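You operate a simulated robot arm through the tools that you are given. There is no shell and no other tool.

Carry out the task below with a simulated robot arm. There is one attempt and no reset: what you move stays moved.

TASK
Tighten the belt until the meter reads 20 Hz and lock the lever.
Fine: free the orange lever first, lock it after; pluck the belt to read; switch the meter off again. Where these are worked on the way, their far stop is far enough and under half their travel is too little: orange lever.

Only the result counts: the job must be done as asked and must still hold three seconds after the hand-in. Knocking over, shifting, dropping, spilling or breaking anything else fails it.

THE ROBOT
A 7-joint arm with a two-finger parallel gripper, fixed in place. Base frame: the origin is at the foot of the arm, x ahead of it, y to its left, z up; the work surface is at about z = 0.74. Lengths are in m, angles in rad, forces in N, time in s.
With the tool pointing down near the work surface it reaches from about 0.26 to 0.7 m from the base axis. Its first joint turns from -2.496 to 2.496 rad. Payload 3 kg.
Tool frame: the origin (TCP) lies between the finger pads and is the grasp point; the fingertips stand 0.03 m ahead of it; z points along the fingers, y is the line along which they close. The gripper opens to 0.11 m. The fingers are 0.02 m wide and 0.01 m thick; the gripper's body (0.048 by 0.112 m) begins 0.055 m behind the TCP.
Orientation is told as [roll, pitch, yaw] about the base's x, y, z axes, in that order, counted from this pose: with the fingers straight down and closing along the base's y, the tool's x points along the base's -x, its y along +y and its z along -z.

THE INTERFACE
- The arm moves only by the tool send_rows. Its argument "increments" is one flat list of numbers, 7 for each row, row after row: the shift along the base's x, y, z in units of 100 mm (1.0 is 100 mm), then the turn, a rotation vector about the base's x, y, z in units of 60 degrees (1.0 is 60 degrees), then the opening, from 0 (shut) to 1 (fully open). In form: [dx, dy, dz, ax, ay, az, jaw, dx, dy, dz, ax, ay, az, jaw, ...]. A call has 1 to 20 rows; each row is the pose to reach, as a shift and turn from the pose commanded when the call began. A call with a number of a shift or a turn outside -1 to 1 is refused whole. Rows are played at 5 a second. More than 0.05 m and 0.15 rad between two rows, or a gripper value outside its range, and nothing of the call is played. Where a pose cannot be reached the arm comes as near as it can. A force on the tool above 90 N (or 10 N above the force at the start of the call, whichever is more), or a blocked arm, ends the call early, and 0.2 s more pass. The fingers move at their own pace (about 0.108 m/s each) and stop on an object; they squeeze with about 29 N. The grip force told is the motor's: it shows also when the fingers shut on nothing. Time passes only in rows, and 0.2 s behind the last, so rows that repeat a pose let the fingers close. The reply holds the time, the measured pose of the TCP, the force on the tool along the base axes, the opening and the grip force, in the units named above and with some noise, with the torque about the TCP (base axes, N m) and any sound that the robot's microphone picked up.
- Cameras (640 x 400 px; columns grow to the right, rows downward): "scene" is fixed at [0.3997, -0.6466, 1.3788]; the picture's right is [0.90, -0.43, 0.00], its down [-0.22, -0.46, -0.86] and it looks along [0.37, 0.77, -0.52] (base axes); focal length 338 px, centre (320, 200). "wrist" rides on the gripper at [0.072, 0.017, -0.103] in the tool frame; the picture's right is [-0.23, 0.97, 0.00], its down [-0.76, -0.18, -0.62] and it looks along [-0.61, -0.14, 0.78] (tool axes); focal length 222 px, centre (320, 200). There is no depth. A picture from a camera that has moved, and an enlarged one, comes with that camera's place and axes in the base frame and with its lens. The place of the scene camera against the robot may be out by one fixed shift of up to 0.018 m in any direction.
- camera(camera): a new picture of that camera. The clock stands still meanwhile.
- raise_lower(by): slides the trunk up (or, below 0, down) by that many m; the arm rides with it, the base frame stays. It gives what a move gives, with no picture.
- close_up(camera, box): a new picture of the part [left, top, right, bottom] of that camera's present view, enlarged. The clock stands still meanwhile.
- hand_in(): hands the job in; it is judged then, once.

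Nothing tells you positions but the pictures and the camera data. Unless the task says otherwise, let go and move clear before handing in.

The tools are called after ">>>" as name(argument=value, ...) on one line, values as JSON. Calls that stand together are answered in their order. send_rows: Moves the arm, as the interface text tells. Its arguments: {"type":"object","properties":{"increments":{"type":"array"}},"required":["increments"]} The other tools are called the same way: raise_lower (by) slides the trunk up or down; camera (camera) takes a picture; close_up (camera, box) takes an enlarged picture of a part of a camera's view; hand_in () hands the job in.

At the start:

```text
t: 0.0
eef_pos: [0.7364, -0.1841, 1.1882]
tool_rot: [0.0, -0.001, 0.0]
contact_force: [-0.5, -0.3, 0.2]
wrist_torque: [-0.02, 0.01, 0.02]
grip_width: 0.11
gripper_force: 0.0
trunk travel left (down, up): [-0.775, 0.115]
```

scene: 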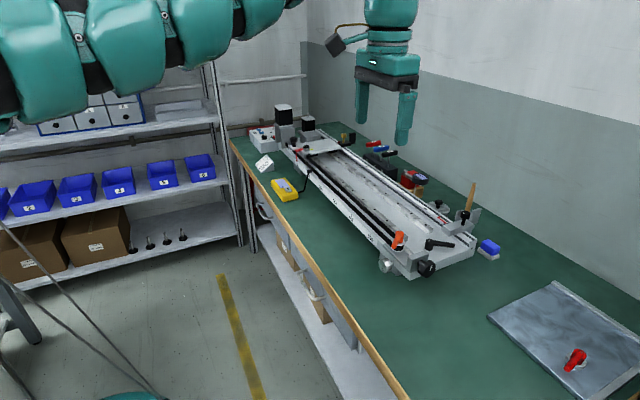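
wrist: 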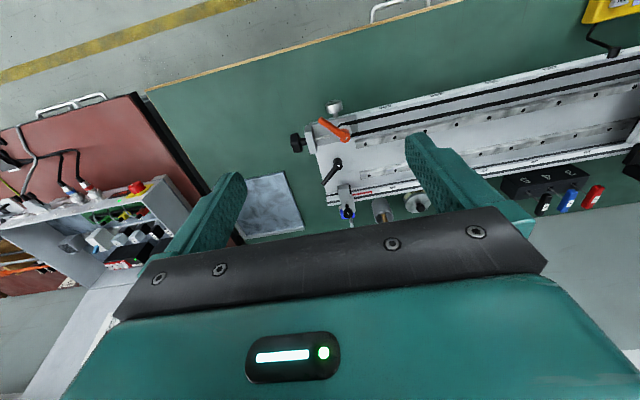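

I see a long machine (linear axis with belt) on a green bench, an orange lever near its front end, a black knob, a black lever and a yellow meter. I'll look closer at everything before moving.

>>> close_up(camera="scene", box=[360, 180, 520, 290])

>>> close_up(camera="scene", box=[230, 90, 390, 210])

>>> close_up(camera="scene", box=[480, 270, 640, 400])

>>> close_up(camera="wrist", box=[280, 80, 440, 240])

```text
3.64 times, centred on (440, 235) of scene
camera zoom: at [0.3997, -0.6466, 1.3788], right [0.9, -0.43, 0.0], down [-0.22, -0.46, -0.86], along [0.37, 0.77, -0.52], focal length 1229 px, centre (-116, 73)
```

zoom: 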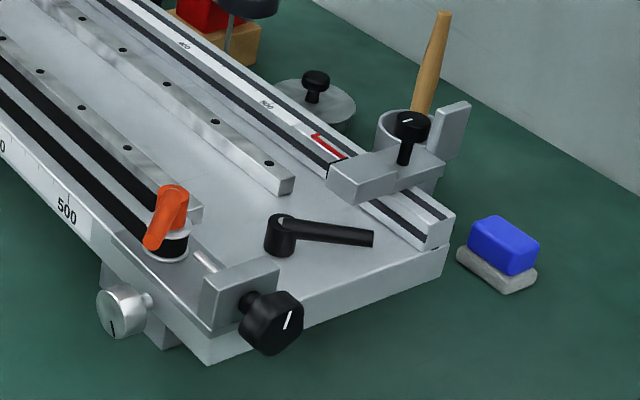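

```text
3.33 times, centred on (310, 150) of scene
camera zoom: at [0.3997, -0.6466, 1.3788], right [0.9, -0.43, 0.0], down [-0.22, -0.46, -0.86], along [0.37, 0.77, -0.52], focal length 1126 px, centre (353, 367)
```

zoom: 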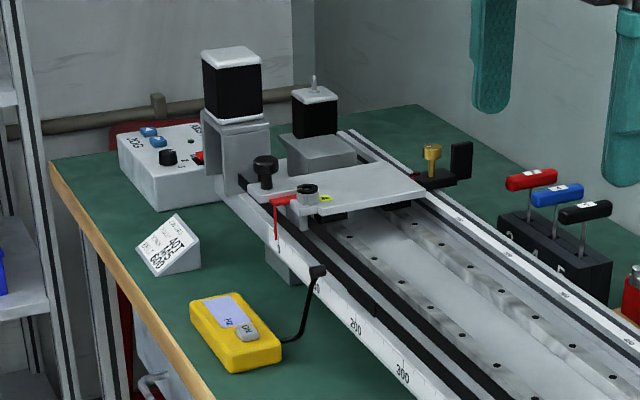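

```text
3.08 times, centred on (560, 335) of scene
camera zoom: at [0.3997, -0.6466, 1.3788], right [0.9, -0.43, 0.0], down [-0.22, -0.46, -0.86], along [0.37, 0.77, -0.52], focal length 1040 px, centre (-418, -215)
```

zoom: 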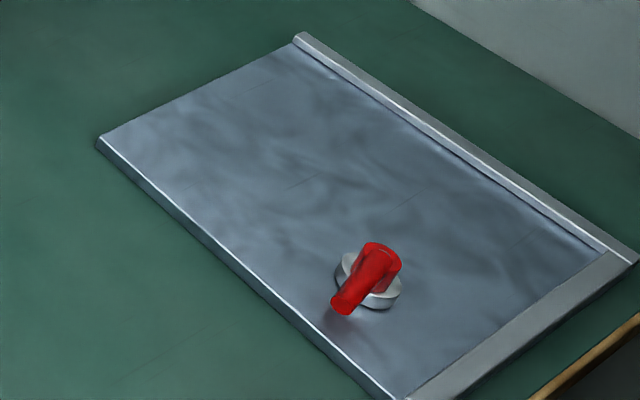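

```text
2.50 times, centred on (360, 160) of wrist
camera zoom: at [0.6646, -0.1676, 1.2921], right [0.23, 0.97, 0.0], down [0.76, -0.18, 0.62], along [0.61, -0.14, -0.78], focal length 555 px, centre (220, 300)
```

zoom: 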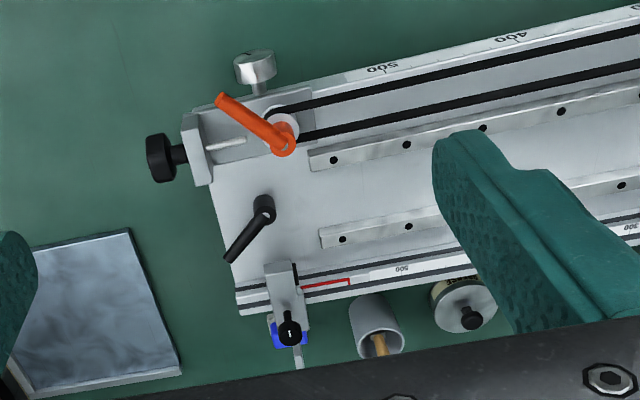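

I take the machine to lie along y at x≈0.83–1.05, tensioner end near y≈-0.2, meter near (0.76, 0.38). I'll zoom further on details (meter, card, control box) before moving.

>>> close_up(camera="scene", box=[250, 145, 320, 205])

>>> close_up(camera="scene", box=[370, 215, 450, 285])

>>> close_up(camera="scene", box=[240, 110, 320, 160])

>>> close_up(camera="wrist", box=[520, 0, 640, 100])

>>> close_up(camera="wrist", box=[280, 90, 380, 230])

```text
6.67 times, centred on (285, 175) of scene
camera zoom: at [0.3997, -0.6466, 1.3788], right [0.9, -0.43, 0.0], down [-0.22, -0.46, -0.86], along [0.37, 0.77, -0.52], focal length 2253 px, centre (553, 367)
```

zoom: 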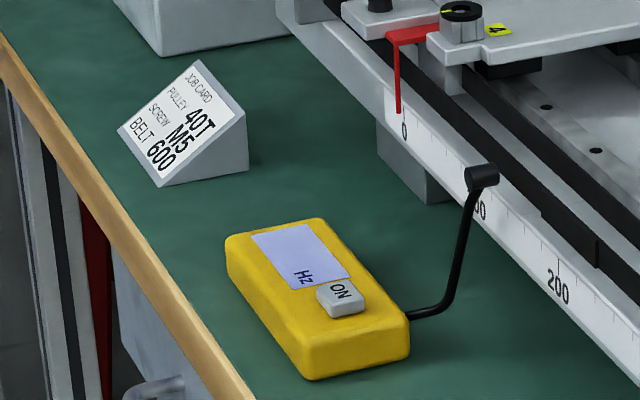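

```text
5.71 times, centred on (410, 250) of scene
camera zoom: at [0.3997, -0.6466, 1.3788], right [0.9, -0.43, 0.0], down [-0.22, -0.46, -0.86], along [0.37, 0.77, -0.52], focal length 1931 px, centre (-194, -86)
```

zoom: 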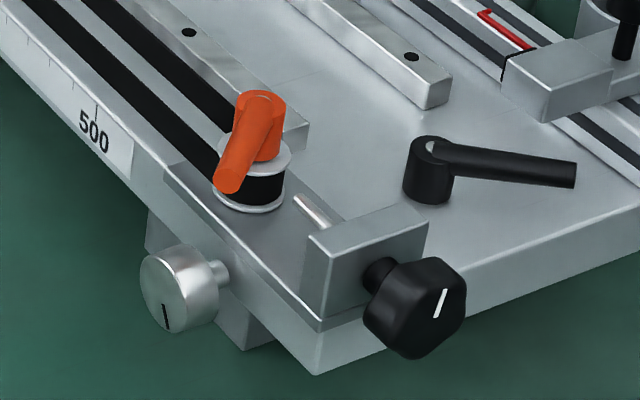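

```text
8.00 times, centred on (280, 135) of scene
camera zoom: at [0.3997, -0.6466, 1.3788], right [0.9, -0.43, 0.0], down [-0.22, -0.46, -0.86], along [0.37, 0.77, -0.52], focal length 2704 px, centre (640, 720)
```

zoom: 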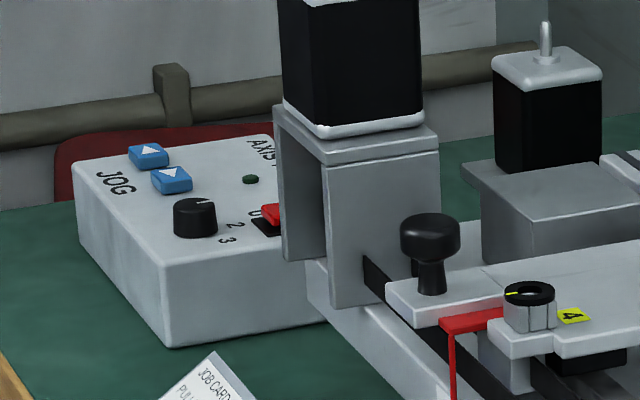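

```text
4.00 times, centred on (580, 50) of wrist
camera zoom: at [0.6646, -0.1676, 1.2921], right [0.23, 0.97, 0.0], down [0.76, -0.18, 0.62], along [0.61, -0.14, -0.78], focal length 888 px, centre (-720, 800)
```

zoom: 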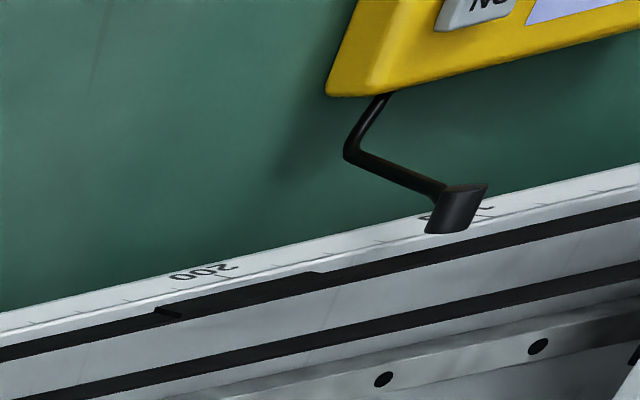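

```text
2.86 times, centred on (330, 160) of wrist
camera zoom: at [0.6646, -0.1676, 1.2921], right [0.23, 0.97, 0.0], down [0.76, -0.18, 0.62], along [0.61, -0.14, -0.78], focal length 635 px, centre (291, 314)
```

zoom: 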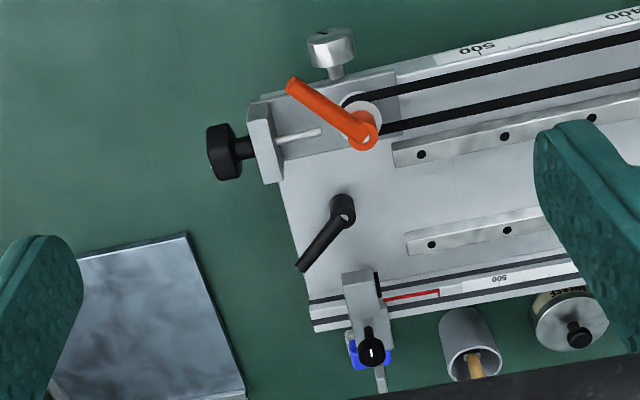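

The tensioner end has the orange lever on the idler pulley, a black screw knob (axis along y) at the end and a side silver knob. I'll lower the trunk 0.2 m for reach and look again.

>>> raise_lower(by=-0.2)

>>> camera(camera="scene")

>>> camera(camera="wrist")

```text
t: 2.2
eef_pos: [0.7369, -0.1856, 0.9895]
tool_rot: [0.0, 0.0, -0.001]
contact_force: [0.0, 0.0, 0.4]
wrist_torque: [-0.01, 0.0, 0.01]
grip_width: 0.1099
gripper_force: 0.1
trunk travel left (down, up): [-0.575, 0.315]
```

```text
taken
```

scene: 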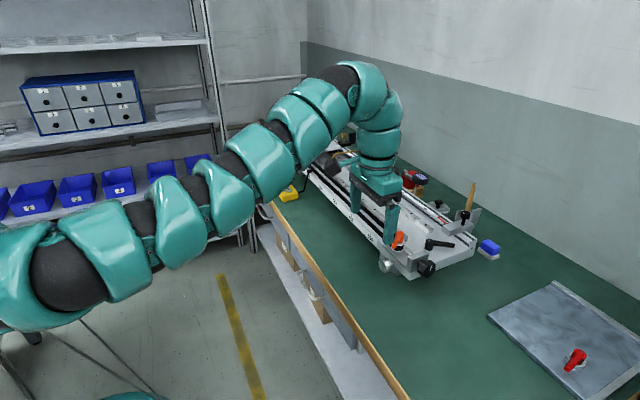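

```text
taken
camera wrist: at [0.6645, -0.1675, 1.0922], right [0.23, 0.97, 0.0], down [0.76, -0.18, 0.62], along [0.61, -0.14, -0.78], focal length 222 px, centre (320, 200)
```

wrist: 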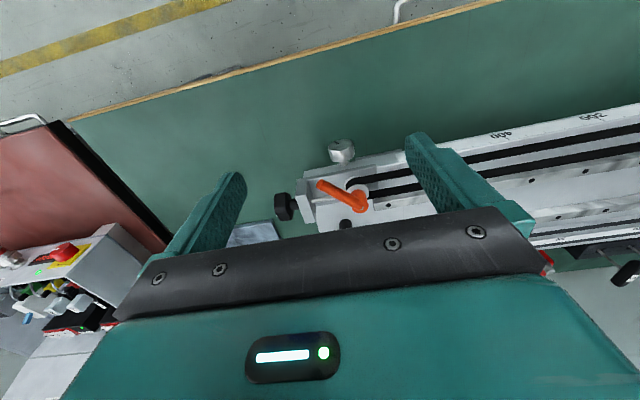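

The arm now reaches over the bench at z≈0.99. I'll zoom in the wrist view to triangulate the lever, knob and side features.

>>> close_up(camera="wrist", box=[260, 120, 420, 240])

>>> close_up(camera="scene", box=[340, 170, 500, 290])

```text
3.33 times, centred on (340, 180) of wrist
camera zoom: at [0.6645, -0.1675, 1.0922], right [0.23, 0.97, 0.0], down [0.76, -0.18, 0.62], along [0.61, -0.14, -0.78], focal length 740 px, centre (253, 267)
```

zoom: 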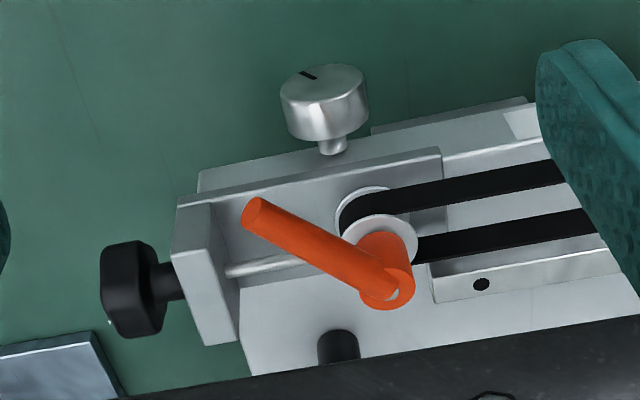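

```text
3.33 times, centred on (420, 230) of scene
camera zoom: at [0.3997, -0.6466, 1.3788], right [0.9, -0.43, 0.0], down [-0.22, -0.46, -0.86], along [0.37, 0.77, -0.52], focal length 1126 px, centre (-13, 100)
```

zoom: 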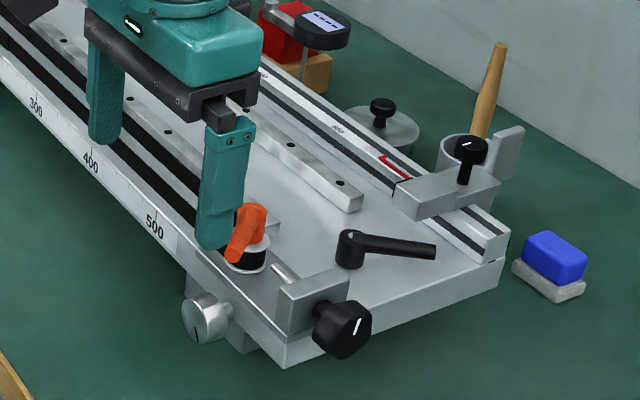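

Triangulating: lever hub ≈(0.848,-0.158,0.888), lever tip ≈(0.798,-0.197,0.894), black knob ≈(0.843,-0.257,0.864). I'll move above the lever tip with the fingers closing across the lever (yaw ≈38°) and check reach.

>>> send_rows(increments=[0.1, 0, 0, 0, 0, 0.127, 0.45, 0.2, -0.03, 0, 0, 0, 0.254, 0.45, 0.35, -0.06, -0.05, 0, 0, 0.38, 0.45, 0.5, -0.09, -0.1, 0, 0, 0.507, 0.45, 0.63, -0.11, -0.2, 0, 0, 0.633, 0.45, 0.63, -0.11, -0.25, 0, 0, 0.633, 0.45])

>>> camera(camera="wrist")

>>> close_up(camera="scene", box=[340, 170, 500, 290])

```text
t: 3.6
eef_pos: [0.8008, -0.1953, 0.9656]
tool_rot: [-0.001, -0.001, 0.662]
contact_force: [0.5, -0.3, 0.0]
wrist_torque: [-0.03, -0.01, 0.02]
grip_width: 0.0494
gripper_force: 0.0
trunk travel left (down, up): [-0.575, 0.315]
```

```text
taken
camera wrist: at [0.733, -0.2269, 1.0675], right [-0.42, 0.91, 0.0], down [0.71, 0.33, 0.62], along [0.57, 0.26, -0.78], focal length 222 px, centre (320, 200)
```

wrist: 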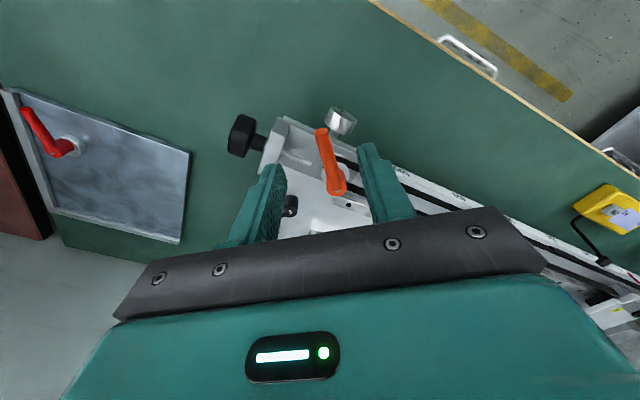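

```text
3.33 times, centred on (420, 230) of scene
camera zoom: at [0.3997, -0.6466, 1.3788], right [0.9, -0.43, 0.0], down [-0.22, -0.46, -0.86], along [0.37, 0.77, -0.52], focal length 1126 px, centre (-13, 100)
```

zoom: 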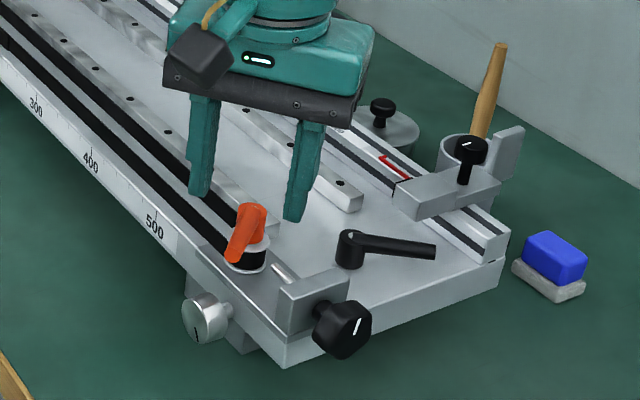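

Reach is fine and the tool is above the lever. I'll zoom in on the wrist view to check the alignment before lowering.

>>> close_up(camera="wrist", box=[220, 90, 420, 230])

```text
2.86 times, centred on (320, 160) of wrist
camera zoom: at [0.733, -0.2269, 1.0675], right [-0.42, 0.91, 0.0], down [0.71, 0.33, 0.62], along [0.57, 0.26, -0.78], focal length 635 px, centre (320, 314)
```

zoom: 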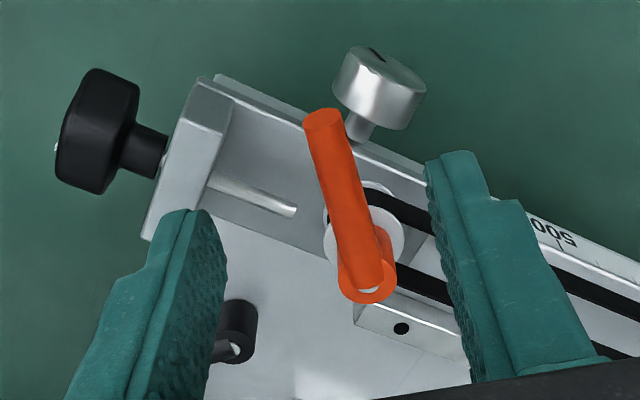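

Alignment agrees with the estimates (lever points at ≈218° from hub). I'll lower so that the fingers straddle the lever about 45 mm from the hub, then check for contact.

>>> send_rows(increments=[0.12, 0.1, -0.1, 0, 0, 0, 0.45, 0.12, 0.1, -0.35, 0, 0, 0, 0.45, 0.12, 0.1, -0.5, 0, 0, 0, 0.45, 0.12, 0.1, -0.6, 0, 0, 0, 0.45, 0.12, 0.1, -0.6, 0, 0, 0, 0.3, 0.12, 0.1, -0.6, 0, 0, 0, 0.3])

>>> camera(camera="wrist")

>>> close_up(camera="scene", box=[360, 190, 480, 280])

```text
t: 5.0
eef_pos: [0.809, -0.1853, 0.9044]
tool_rot: [-0.002, 0.001, 0.661]
contact_force: [0.0, -0.6, 0.6]
wrist_torque: [0.02, 0.0, 0.02]
grip_width: 0.033
gripper_force: 0.0
out of reach, approached as far as the arm can: row 1, 2, 3, 4, 5, 6
trunk travel left (down, up): [-0.575, 0.315]
```

```text
taken
camera wrist: at [0.7404, -0.2166, 1.0072], right [-0.42, 0.91, 0.0], down [0.71, 0.33, 0.62], along [0.56, 0.26, -0.78], focal length 222 px, centre (320, 200)
```

wrist: 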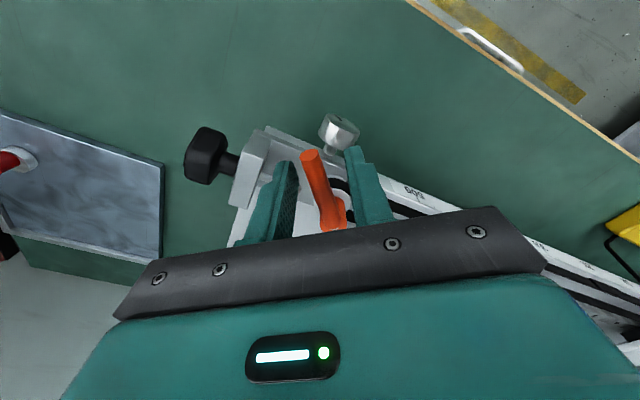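

```text
4.44 times, centred on (420, 235) of scene
camera zoom: at [0.3997, -0.6466, 1.3788], right [0.9, -0.43, 0.0], down [-0.22, -0.46, -0.86], along [0.37, 0.77, -0.52], focal length 1502 px, centre (-124, 44)
```

zoom: 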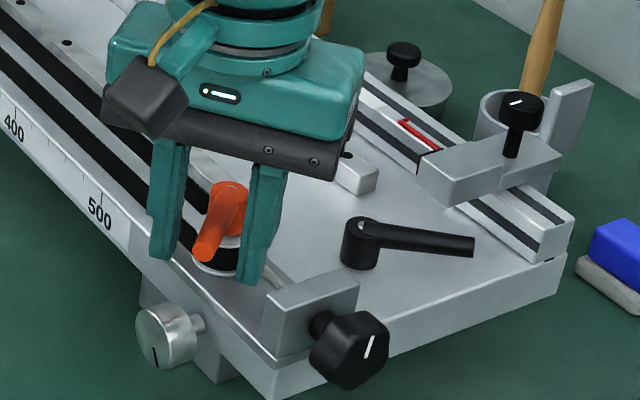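

The fingers straddle the lever without contact, but the arm is at its reach limit (~0.83 m radius) here. I'll raise the trunk to see if a higher shoulder improves reach at this height.

>>> raise_lower(by=0.15)

>>> send_rows(increments=[0.2, 0, -0.2, 0, 0, 0, 0.3, 0.4, 0, -0.5, 0, 0, 0, 0.3, 0.6, 0, -0.8, 0, 0, 0, 0.3, 0.6, 0, -0.8, 0, 0, 0, 0.3])

```text
t: 6.7
eef_pos: [0.8088, -0.1856, 1.0545]
tool_rot: [0.001, 0.001, 0.661]
contact_force: [-0.5, 0.0, 0.2]
wrist_torque: [-0.01, -0.03, 0.01]
grip_width: 0.033
gripper_force: 0.2
trunk travel left (down, up): [-0.725, 0.165]
```

```text
t: 7.7
eef_pos: [0.8078, -0.1902, 1.0351]
tool_rot: [0.0, 0.001, 0.662]
contact_force: [-0.5, 0.6, 0.4]
wrist_torque: [0.01, 0.01, 0.04]
grip_width: 0.0333
gripper_force: 0.0
out of reach, approached as far as the arm can: row 1, 2, 3, 4
trunk travel left (down, up): [-0.725, 0.165]
```

Reach radius for a vertical tool is ~0.83 m regardless, so I'll use a tilted tool later where needed. I'll send a small move back to see how the commanded pose stands.

>>> send_rows(increments=[-0.1, 0, 0.2, 0, 0, 0, 0.3, -0.1, 0, 0.2, 0, 0, 0, 0.3])

```text
t: 8.3
eef_pos: [0.7985, -0.1907, 1.0542]
tool_rot: [0.0, 0.001, 0.662]
contact_force: [0.9, 0.5, 0.4]
wrist_torque: [-0.02, 0.04, -0.02]
grip_width: 0.033
gripper_force: 0.0
trunk travel left (down, up): [-0.725, 0.165]
```

The commanded pose follows the reached one. Now I'll lower the trunk by 0.1 and tilt the tool 30° forward along the lever's line, above the lever.

>>> raise_lower(by=-0.1)

>>> send_rows(increments=[0, 0, 0.0, 0.077, -0.0985, 0, 0.3, 0, 0, 0.0, 0.154, -0.197, 0, 0.3, 0, 0, 0, 0.231, -0.2955, 0, 0.3, 0, 0, 0, 0.308, -0.394, 0, 0.3, 0, 0, 0, 0.308, -0.394, 0, 0.3])

>>> camera(camera="wrist")

>>> close_up(camera="scene", box=[360, 190, 480, 280])

```text
t: 9.7
eef_pos: [0.7978, -0.1903, 0.9535]
tool_rot: [0.002, -0.001, 0.661]
contact_force: [0.7, -0.3, -0.2]
wrist_torque: [0.01, 0.0, 0.04]
grip_width: 0.0331
gripper_force: 0.1
trunk travel left (down, up): [-0.625, 0.265]
```

```text
t: 10.8
eef_pos: [0.7985, -0.1909, 0.9545]
tool_rot: [-0.001, -0.523, 0.663]
contact_force: [-0.2, -0.7, -0.4]
wrist_torque: [-0.04, -0.01, 0.02]
grip_width: 0.0331
gripper_force: 0.0
trunk travel left (down, up): [-0.625, 0.265]
```

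```text
taken
camera wrist: at [0.697, -0.2472, 1.0081], right [-0.44, 0.89, 0.11], down [0.38, 0.07, 0.92], along [0.81, 0.45, -0.37], focal length 222 px, centre (320, 200)
```

wrist: 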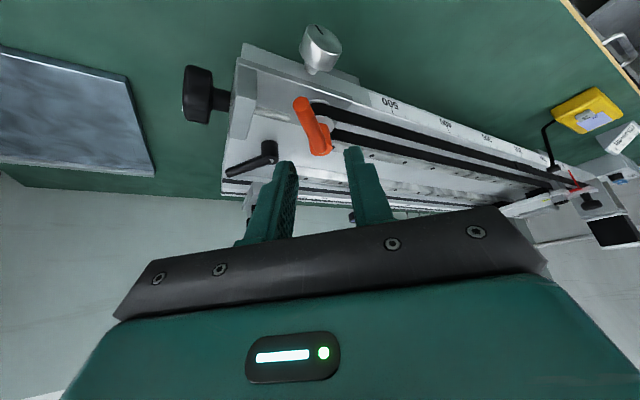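

```text
4.44 times, centred on (420, 235) of scene
camera zoom: at [0.3997, -0.6466, 1.3788], right [0.9, -0.43, 0.0], down [-0.22, -0.46, -0.86], along [0.37, 0.77, -0.52], focal length 1502 px, centre (-124, 44)
```

zoom: 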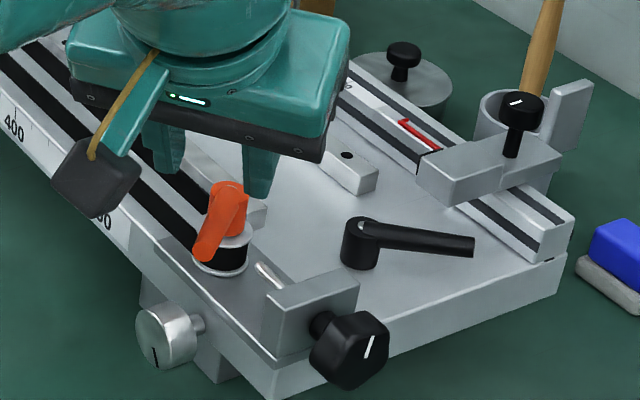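

The tool is tilted and clear. I'll lower to straddle the lever, then try a small CCW push and read the force.

>>> send_rows(increments=[0.1, 0.03, -0.2, 0, 0, 0, 0.3, 0.1, 0.03, -0.4, 0, 0, 0, 0.3, 0.1, 0.03, -0.53, 0, 0, 0, 0.3, 0.1, 0.03, -0.53, 0, 0, 0, 0.3])

>>> close_up(camera="wrist", box=[220, 60, 420, 230])

>>> close_up(camera="scene", box=[360, 190, 480, 280])

```text
t: 11.8
eef_pos: [0.8083, -0.1867, 0.9006]
tool_rot: [0.0, -0.524, 0.661]
contact_force: [-0.1, -0.4, -0.2]
wrist_torque: [-0.02, 0.01, 0.03]
grip_width: 0.0332
gripper_force: 0.1
trunk travel left (down, up): [-0.625, 0.265]
```

```text
2.35 times, centred on (320, 145) of wrist
camera zoom: at [0.7072, -0.2444, 0.9539], right [-0.44, 0.89, 0.11], down [0.38, 0.07, 0.92], along [0.81, 0.45, -0.37], focal length 523 px, centre (320, 329)
```

zoom: 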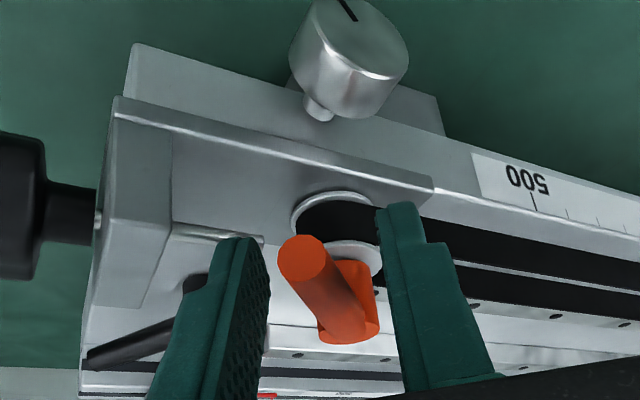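

```text
4.44 times, centred on (420, 235) of scene
camera zoom: at [0.3997, -0.6466, 1.3788], right [0.9, -0.43, 0.0], down [-0.22, -0.46, -0.86], along [0.37, 0.77, -0.52], focal length 1502 px, centre (-124, 44)
```

zoom: 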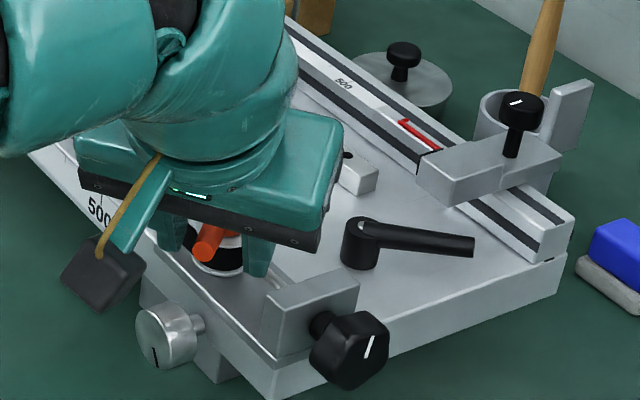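

The lever sits between the fingers. I'll try a gentle CCW swing (0.26 rad) about the hub and look at the force.

>>> send_rows(increments=[0.042, -0.049, 0, 0, 0, 0.124, 0.3, 0.09, -0.092, 0, 0, 0, 0.248, 0.3])

>>> close_up(camera="wrist", box=[220, 60, 420, 230])

```text
t: 12.4
eef_pos: [0.8167, -0.194, 0.9006]
tool_rot: [0.003, -0.523, 0.927]
contact_force: [-6.0, 9.0, -2.0]
wrist_torque: [-0.05, 0.07, -0.14]
grip_width: 0.0379
gripper_force: 4.6
trunk travel left (down, up): [-0.625, 0.265]
```

```text
2.35 times, centred on (320, 145) of wrist
camera zoom: at [0.7338, -0.275, 0.9548], right [-0.66, 0.74, 0.12], down [0.35, 0.17, 0.92], along [0.66, 0.65, -0.37], focal length 523 px, centre (320, 329)
```

zoom: 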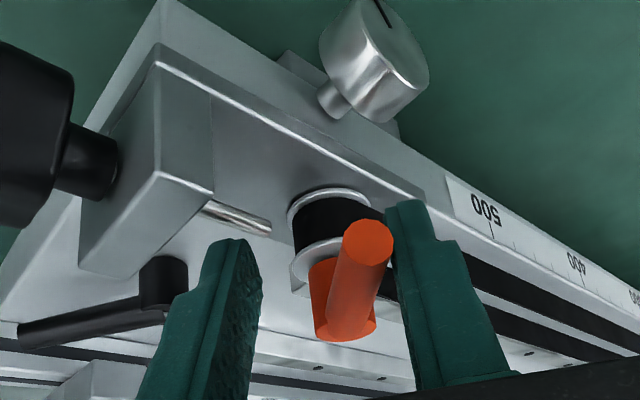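

CCW met resistance (~11 N, finger was pushed back) and the lever didn't move. I'll try the CW direction.

>>> send_rows(increments=[-0.048, 0.043, 0, 0, 0, -0.124, 0.3, -0.09, 0.092, 0, 0, 0, -0.248, 0.3, -0.125, 0.146, 0, 0, 0, -0.372, 0.3, -0.153, 0.204, 0, 0, 0, -0.497, 0.3])

>>> close_up(camera="wrist", box=[220, 60, 420, 230])

```text
t: 13.4
eef_pos: [0.8013, -0.176, 0.9024]
tool_rot: [0.002, -0.522, 0.399]
contact_force: [0.2, -0.2, 0.5]
wrist_torque: [-0.01, -0.01, -0.04]
grip_width: 0.033
gripper_force: 0.1
trunk travel left (down, up): [-0.625, 0.265]
```

```text
2.35 times, centred on (320, 145) of wrist
camera zoom: at [0.6892, -0.2048, 0.9546], right [-0.2, 0.97, 0.11], down [0.39, -0.03, 0.92], along [0.9, 0.23, -0.37], focal length 523 px, centre (320, 329)
```

zoom: 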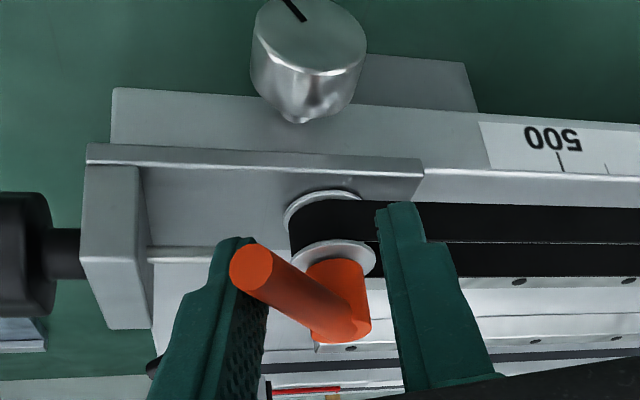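

The left finger is just at the lever with no force yet. I'll continue CW in small steps.

>>> send_rows(increments=[-0.02, 0.061, 0, 0, 0, -0.124, 0.3, -0.032, 0.1245, 0, 0, 0, -0.248, 0.3])

>>> close_up(camera="wrist", box=[220, 60, 420, 230])

```text
t: 14.1
eef_pos: [0.7995, -0.1614, 0.9014]
tool_rot: [0.001, -0.524, 0.14]
contact_force: [-0.1, -0.9, -0.1]
wrist_torque: [0.0, -0.01, -0.04]
grip_width: 0.0328
gripper_force: 0.1
trunk travel left (down, up): [-0.625, 0.265]
```

```text
2.35 times, centred on (320, 145) of wrist
camera zoom: at [0.6827, -0.1625, 0.9546], right [0.06, 0.99, 0.11], down [0.37, -0.13, 0.92], along [0.93, -0.01, -0.37], focal length 523 px, centre (320, 329)
```

zoom: 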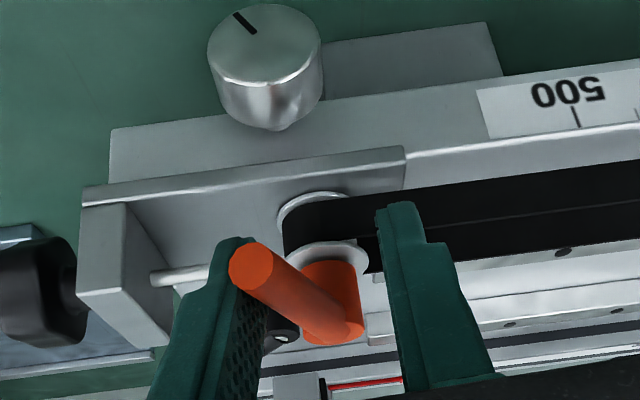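

The lever now turns CW almost without force (about 20° so far), so CW is the freeing direction. I'll continue in that direction to the far stop.

>>> send_rows(increments=[-0.004, 0.063, 0, 0, 0, -0.124, 0.3, 0.001, 0.128, 0, 0, 0, -0.248, 0.3, 0.014, 0.191, 0, 0, 0, -0.372, 0.3, 0.035, 0.252, 0, 0, 0, -0.497, 0.3])

>>> close_up(camera="wrist", box=[220, 60, 420, 230])

>>> close_up(camera="scene", box=[340, 170, 480, 280])

```text
t: 15.1
eef_pos: [0.8019, -0.1384, 0.9013]
tool_rot: [0.001, -0.522, -0.38]
contact_force: [0.3, 0.3, 0.0]
wrist_torque: [0.01, 0.01, -0.04]
grip_width: 0.0329
gripper_force: 0.1
trunk travel left (down, up): [-0.625, 0.265]
```

```text
2.35 times, centred on (320, 145) of wrist
camera zoom: at [0.7018, -0.0801, 0.9541], right [0.55, 0.83, 0.11], down [0.26, -0.29, 0.92], along [0.8, -0.47, -0.37], focal length 523 px, centre (320, 329)
```

zoom: 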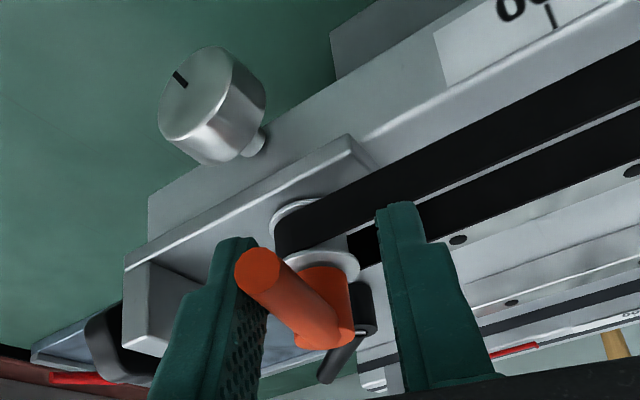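

```text
3.64 times, centred on (410, 225) of scene
camera zoom: at [0.3997, -0.6466, 1.3788], right [0.9, -0.43, 0.0], down [-0.22, -0.46, -0.86], along [0.37, 0.77, -0.52], focal length 1229 px, centre (-7, 109)
```

zoom: 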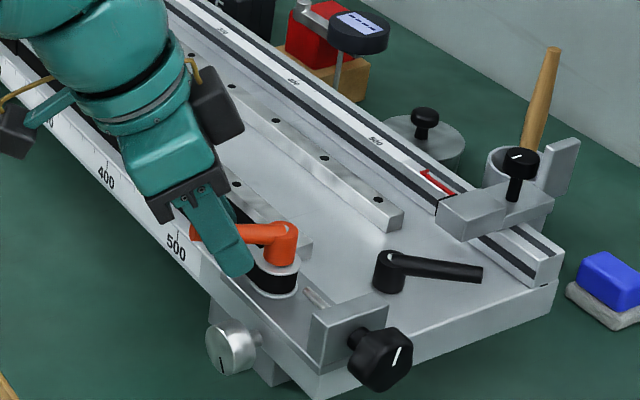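

The lever has turned about 50° with no resistance. I continue further CW.

>>> send_rows(increments=[0.028, 0.057, 0, 0, 0, -0.124, 0.3, 0.065, 0.111, 0, 0, 0, -0.248, 0.3, 0.107, 0.159, 0, 0, 0, -0.372, 0.3, 0.156, 0.202, 0, 0, 0, -0.497, 0.3])

>>> close_up(camera="wrist", box=[220, 60, 420, 230])

>>> close_up(camera="scene", box=[340, 170, 480, 280])

```text
t: 16.1
eef_pos: [0.8154, -0.1229, 0.9013]
tool_rot: [-0.004, -0.524, -0.907]
contact_force: [-8.1, -17.0, 0.2]
wrist_torque: [0.07, 0.19, 0.28]
grip_width: 0.0414
gripper_force: 8.9
trunk travel left (down, up): [-0.625, 0.265]
```

```text
2.35 times, centred on (320, 145) of wrist
camera zoom: at [0.7588, -0.0227, 0.9546], right [0.89, 0.44, 0.11], down [0.08, -0.38, 0.92], along [0.45, -0.81, -0.37], focal length 523 px, centre (320, 329)
```

zoom: 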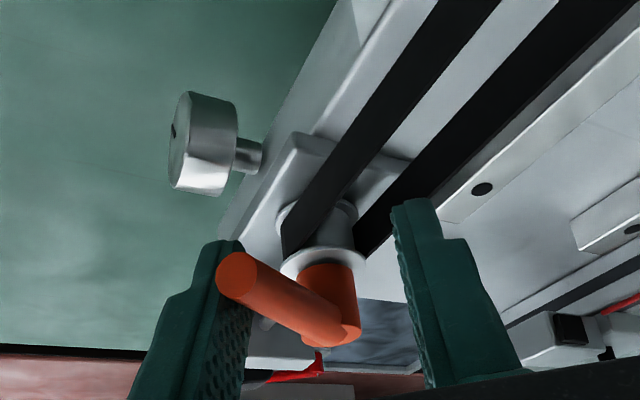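

```text
3.64 times, centred on (410, 225) of scene
camera zoom: at [0.3997, -0.6466, 1.3788], right [0.9, -0.43, 0.0], down [-0.22, -0.46, -0.86], along [0.37, 0.77, -0.52], focal length 1229 px, centre (-7, 109)
```

zoom: 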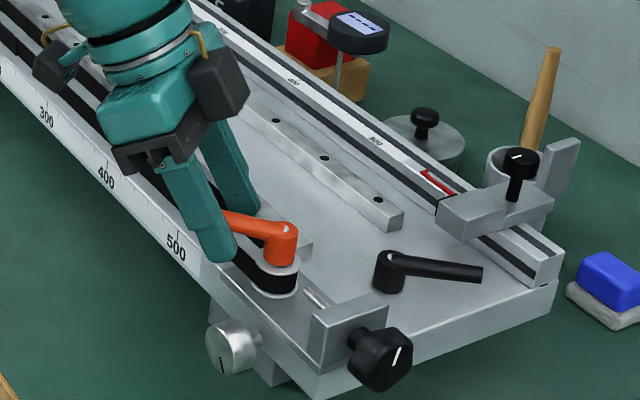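

The force rise (~19 N) and the view show the lever at its far stop, about 66–70° from start. I'll back off slightly and lift clear.

>>> send_rows(increments=[-0.049, -0.043, 0, 0, 0, 0.124, 0.4, -0.049, -0.043, 0.3, 0, 0, 0.124, 0.4, -0.049, -0.043, 0.7, 0, 0, 0.124, 0.4, -0.049, -0.043, 1.0, 0, 0, 0.124, 0.4, -0.049, -0.043, 1.0, 0, 0, 0.124, 0.4])

>>> camera(camera="wrist")

>>> camera(camera="scene")

```text
t: 17.2
eef_pos: [0.8149, -0.1211, 0.9995]
tool_rot: [0.0, -0.523, -0.771]
contact_force: [0.1, -0.2, -0.9]
wrist_torque: [0.01, 0.03, 0.01]
grip_width: 0.044
gripper_force: 0.2
trunk travel left (down, up): [-0.625, 0.265]
```

```text
taken
camera wrist: at [0.7429, -0.0306, 1.0543], right [0.82, 0.56, 0.11], down [0.13, -0.37, 0.92], along [0.56, -0.74, -0.37], focal length 222 px, centre (320, 200)
```

wrist: 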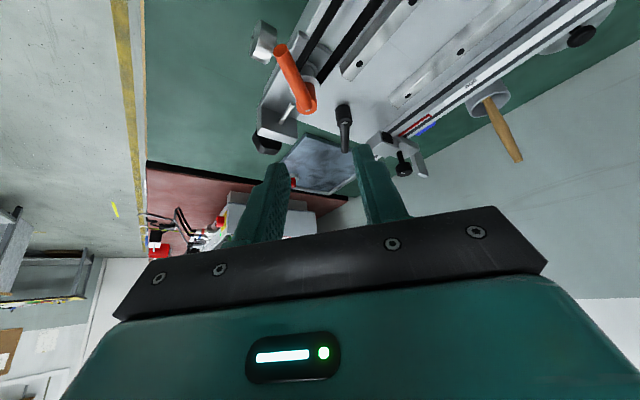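

```text
taken
```

scene: 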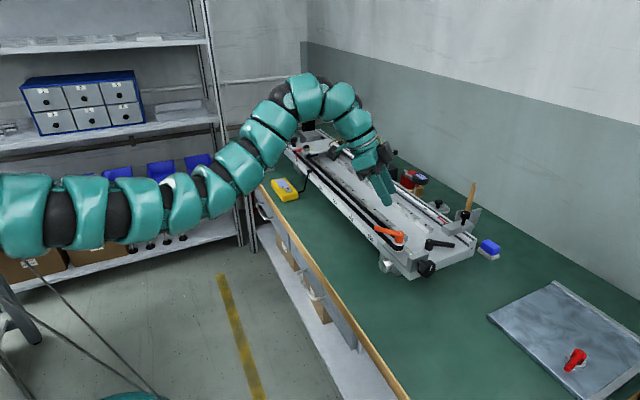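

The lever stays at the freed position. Next I go to the meter (≈(0.745,0.32)); first I make the tool vertical again while moving back and along +y at safe height.

>>> send_rows(increments=[-0.2, 0.3, 0, 0.087, 0.0895, 0, 0.2, -0.4, 0.6, 0, 0.174, 0.179, 0, 0.1, -0.6, 0.9, 0, 0.261, 0.2685, 0, 0, -0.8, 1.0, 0, 0.348, 0.358, 0, 0, -0.8, 1.0, 0, 0.348, 0.358, 0, 0])

```text
t: 18.4
eef_pos: [0.734, -0.0225, 1.0008]
tool_rot: [0.001, 0.001, -0.769]
contact_force: [-0.6, -0.3, -0.3]
wrist_torque: [0.0, -0.01, 0.01]
grip_width: 0.0
gripper_force: 28.6
trunk travel left (down, up): [-0.625, 0.265]
```

Vertical now, gripper closed. I'll continue along +y toward the meter, undoing the yaw.

>>> send_rows(increments=[0, 0.33, 0, 0, 0, 0.13, 0, 0, 0.66, 0, 0, 0, 0.26, 0, 0, 1.0, 0, 0, 0, 0.39, 0])

>>> send_rows(increments=[0, 0.33, 0, 0, 0, 0.115, 0, 0, 0.66, 0, 0, 0, 0.23, 0, 0, 1.0, 0, 0, 0, 0.345, 0])

>>> camera(camera="wrist")

>>> camera(camera="scene")

```text
t: 19.2
eef_pos: [0.7326, 0.0803, 1.002]
tool_rot: [0.0, 0.001, -0.359]
contact_force: [0.5, 1.0, -0.3]
wrist_torque: [0.0, -0.04, 0.02]
grip_width: 0.0001
gripper_force: 28.4
trunk travel left (down, up): [-0.625, 0.265]
```

```text
t: 20.1
eef_pos: [0.7134, 0.1637, 0.9984]
tool_rot: [0.001, 0.001, 0.002]
contact_force: [-0.5, -0.5, -0.1]
wrist_torque: [0.01, 0.02, 0.0]
grip_width: 0.0
gripper_force: 29.4
out of reach, approached as far as the arm can: row 2, 3
trunk travel left (down, up): [-0.625, 0.265]
```

```text
taken
camera wrist: at [0.6408, 0.181, 1.1023], right [0.23, 0.97, 0.0], down [0.76, -0.18, 0.62], along [0.61, -0.14, -0.78], focal length 222 px, centre (320, 200)
```

wrist: 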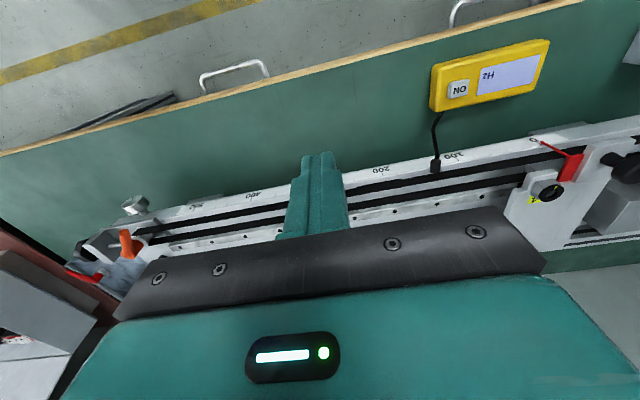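

```text
taken
```

scene: 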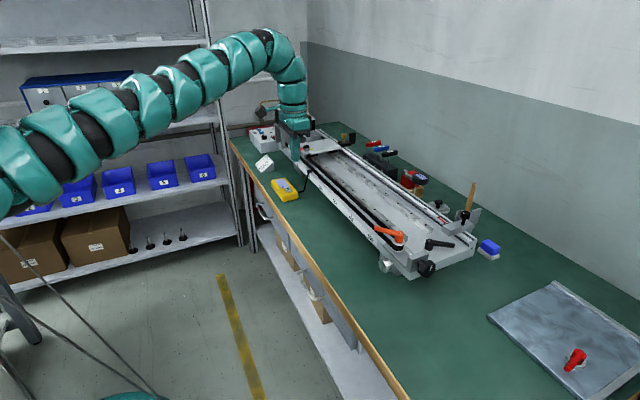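

The reach got tight here at this height/posture. The wrist view shows the meter and its ON button clearly; I'll lower the tool a bit and retry moving +y.

>>> send_rows(increments=[0, 0, -0.35, 0, 0, 0, 0, 0, 0, -0.7, 0, 0, 0, 0, 0, 0.3, -0.7, 0, 0, 0, 0, 0, 0.6, -0.7, 0, 0, 0, 0, 0, 0.9, -0.7, 0, 0, 0, 0])

>>> camera(camera="wrist")

```text
t: 21.2
eef_pos: [0.6993, 0.1973, 0.9299]
tool_rot: [0.002, 0.001, -0.001]
contact_force: [0.2, 0.3, 0.4]
wrist_torque: [0.01, -0.01, 0.02]
grip_width: 0.0
gripper_force: 28.9
out of reach, approached as far as the arm can: row 3, 4, 5
trunk travel left (down, up): [-0.625, 0.265]
```

```text
taken
camera wrist: at [0.6272, 0.2136, 1.0323], right [0.23, 0.97, 0.0], down [0.76, -0.18, 0.62], along [0.61, -0.14, -0.78], focal length 222 px, centre (320, 200)
```

wrist: 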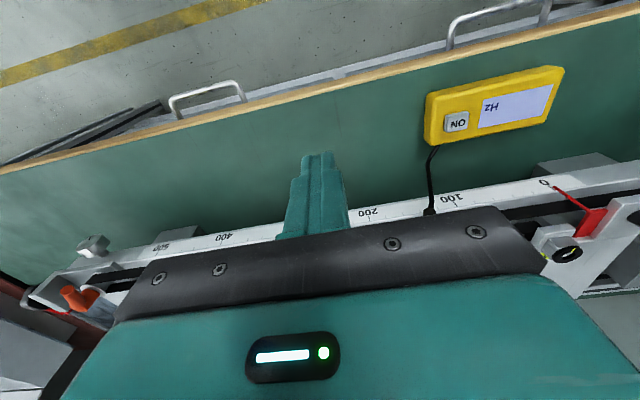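

Button located by triangulation at ≈(0.751,0.347,0.778); the arm's shoulder seems offset to y≈-0.2, so I need a 45° forward tilt toward azimuth ≈36°. I'll turn the tool while staying high.

>>> send_rows(increments=[0, 0.05, 0.05, 0.0337, -0.1035, 0.0814, 0, 0, 0.1, 0.1, 0.0674, -0.207, 0.1628, 0, 0, 0.15, 0.15, 0.1012, -0.3105, 0.2442, 0, 0, 0.2, 0.2, 0.1349, -0.4139, 0.3255, 0, 0, 0.3, 0.2, 0.1686, -0.5174, 0.4069, 0, 0, 0.4, 0.2, 0.2024, -0.6209, 0.4883, 0, 0, 0.5, 0.2, 0.2361, -0.7244, 0.5697, 0, 0, 0.5, 0.2, 0.2361, -0.7244, 0.5697, 0])

>>> camera(camera="wrist")

>>> camera(camera="scene")

```text
t: 23.1
eef_pos: [0.6993, 0.2481, 0.9494]
tool_rot: [0.002, -0.786, 0.631]
contact_force: [0.6, 1.0, 0.0]
wrist_torque: [0.02, 0.0, 0.01]
grip_width: 0.0
gripper_force: 28.6
trunk travel left (down, up): [-0.625, 0.265]
```

```text
taken
camera wrist: at [0.5889, 0.1877, 0.9706], right [-0.45, 0.88, 0.16], down [0.18, -0.09, 0.98], along [0.88, 0.47, -0.12], focal length 222 px, centre (320, 200)
```

wrist: 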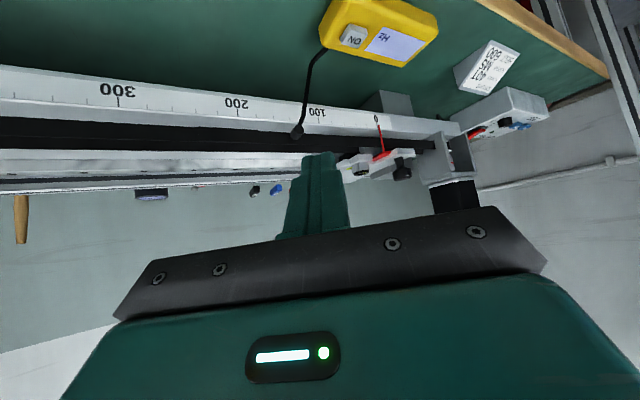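

```text
taken
```

scene: 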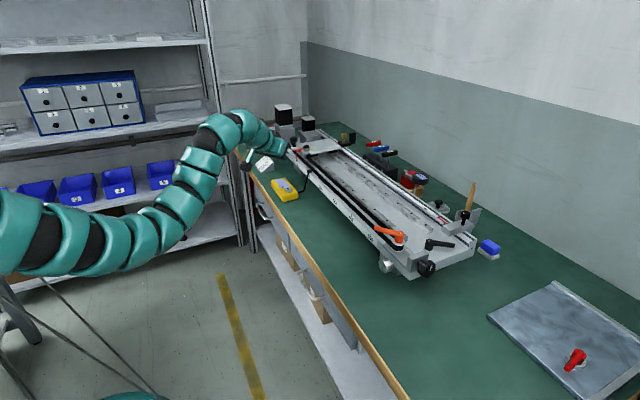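

The button position is confirmed ((0.75,0.345)). I'll move above it and descend to just over the button.

>>> send_rows(increments=[0.14, 0.3, 0, 0, 0, 0, 0, 0.27, 0.6, 0, 0, 0, 0, 0, 0.4, 0.9, -0.1, 0, 0, 0, 0, 0.4, 0.9, -0.5, 0, 0, 0, 0, 0.4, 0.9, -0.95, 0, 0, 0, 0, 0.4, 0.9, -1.0, 0, 0, 0, 0])

>>> camera(camera="wrist")

>>> close_up(camera="scene", box=[240, 130, 340, 215])

```text
t: 24.4
eef_pos: [0.7393, 0.3362, 0.8496]
tool_rot: [0.001, -0.787, 0.63]
contact_force: [-0.5, -0.6, 0.6]
wrist_torque: [0.0, 0.01, 0.03]
grip_width: 0.0001
gripper_force: 28.8
trunk travel left (down, up): [-0.625, 0.265]
```

```text
taken
camera wrist: at [0.6282, 0.2771, 0.8702], right [-0.44, 0.88, 0.16], down [0.18, -0.09, 0.98], along [0.88, 0.46, -0.12], focal length 222 px, centre (320, 200)
```

wrist: 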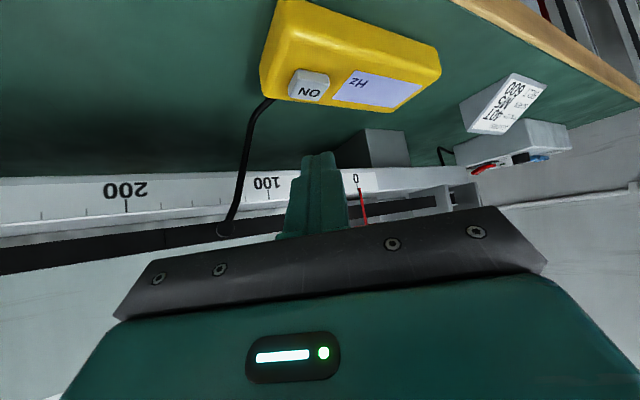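

```text
4.71 times, centred on (290, 172) of scene
camera zoom: at [0.3997, -0.6466, 1.3788], right [0.9, -0.43, 0.0], down [-0.22, -0.46, -0.86], along [0.37, 0.77, -0.52], focal length 1590 px, centre (461, 329)
```

zoom: 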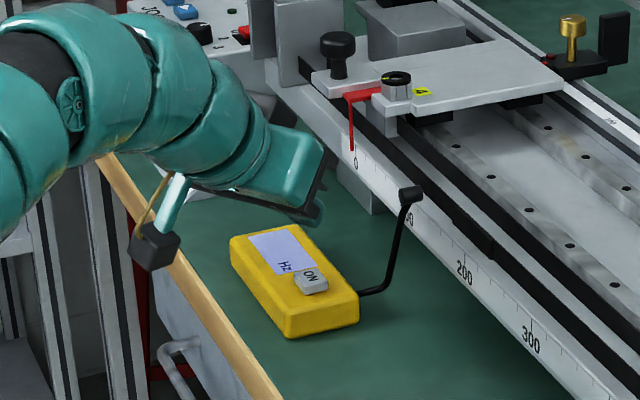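

The button estimate is steady at (0.7485,0.3455). I'll descend to contact and press gently.

>>> send_rows(increments=[-0.01, 0.01, -0.2, 0, 0, 0, 0, -0.01, 0.01, -0.4, 0, 0, 0, 0, -0.01, 0.01, -0.44, 0, 0, 0, 0])

>>> camera(camera="wrist")

>>> close_up(camera="scene", box=[240, 130, 340, 215])

```text
t: 25.2
eef_pos: [0.7384, 0.3371, 0.805]
tool_rot: [0.002, -0.786, 0.631]
contact_force: [-0.4, 0.0, 0.5]
wrist_torque: [0.01, 0.0, 0.02]
grip_width: 0.0
gripper_force: 29.1
trunk travel left (down, up): [-0.625, 0.265]
```

```text
taken
camera wrist: at [0.6278, 0.2788, 0.8269], right [-0.44, 0.88, 0.16], down [0.18, -0.09, 0.98], along [0.88, 0.46, -0.12], focal length 222 px, centre (320, 200)
```

wrist: 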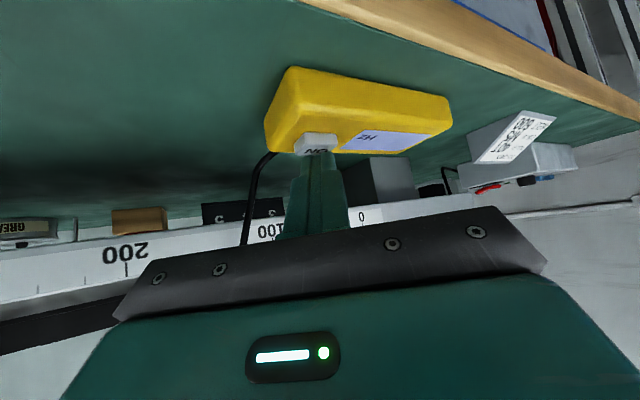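

```text
4.71 times, centred on (290, 172) of scene
camera zoom: at [0.3997, -0.6466, 1.3788], right [0.9, -0.43, 0.0], down [-0.22, -0.46, -0.86], along [0.37, 0.77, -0.52], focal length 1590 px, centre (461, 329)
```

zoom: 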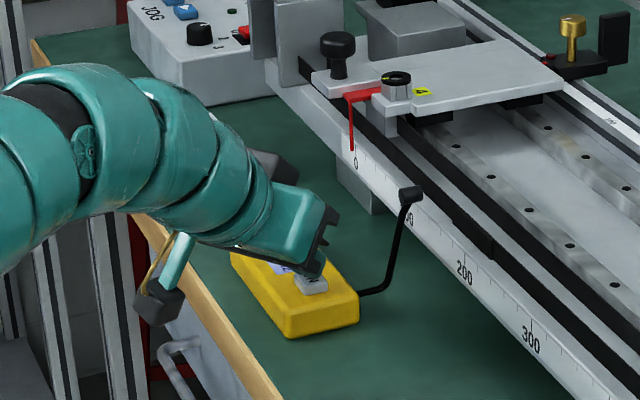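

The fingertip is just over the button, not yet pressing. I'll press down a few mm more.

>>> send_rows(increments=[0, 0, -0.03, 0, 0, 0, 0, 0, 0, -0.06, 0, 0, 0, 0])

>>> close_up(camera="wrist", box=[240, 50, 480, 200])

```text
t: 25.9
eef_pos: [0.7393, 0.3382, 0.8005]
tool_rot: [0.001, -0.79, 0.629]
contact_force: [-1.0, -0.8, 5.7]
wrist_torque: [0.04, -0.01, 0.04]
grip_width: 0.0001
gripper_force: 28.7
trunk travel left (down, up): [-0.625, 0.265]
heard: click
```

```text
2.67 times, centred on (360, 125) of wrist
camera zoom: at [0.6281, 0.2791, 0.8222], right [-0.45, 0.88, 0.16], down [0.18, -0.09, 0.98], along [0.88, 0.47, -0.12], focal length 592 px, centre (213, 400)
```

zoom: 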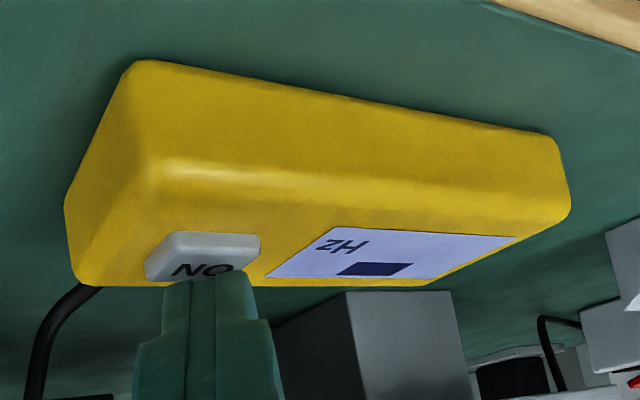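

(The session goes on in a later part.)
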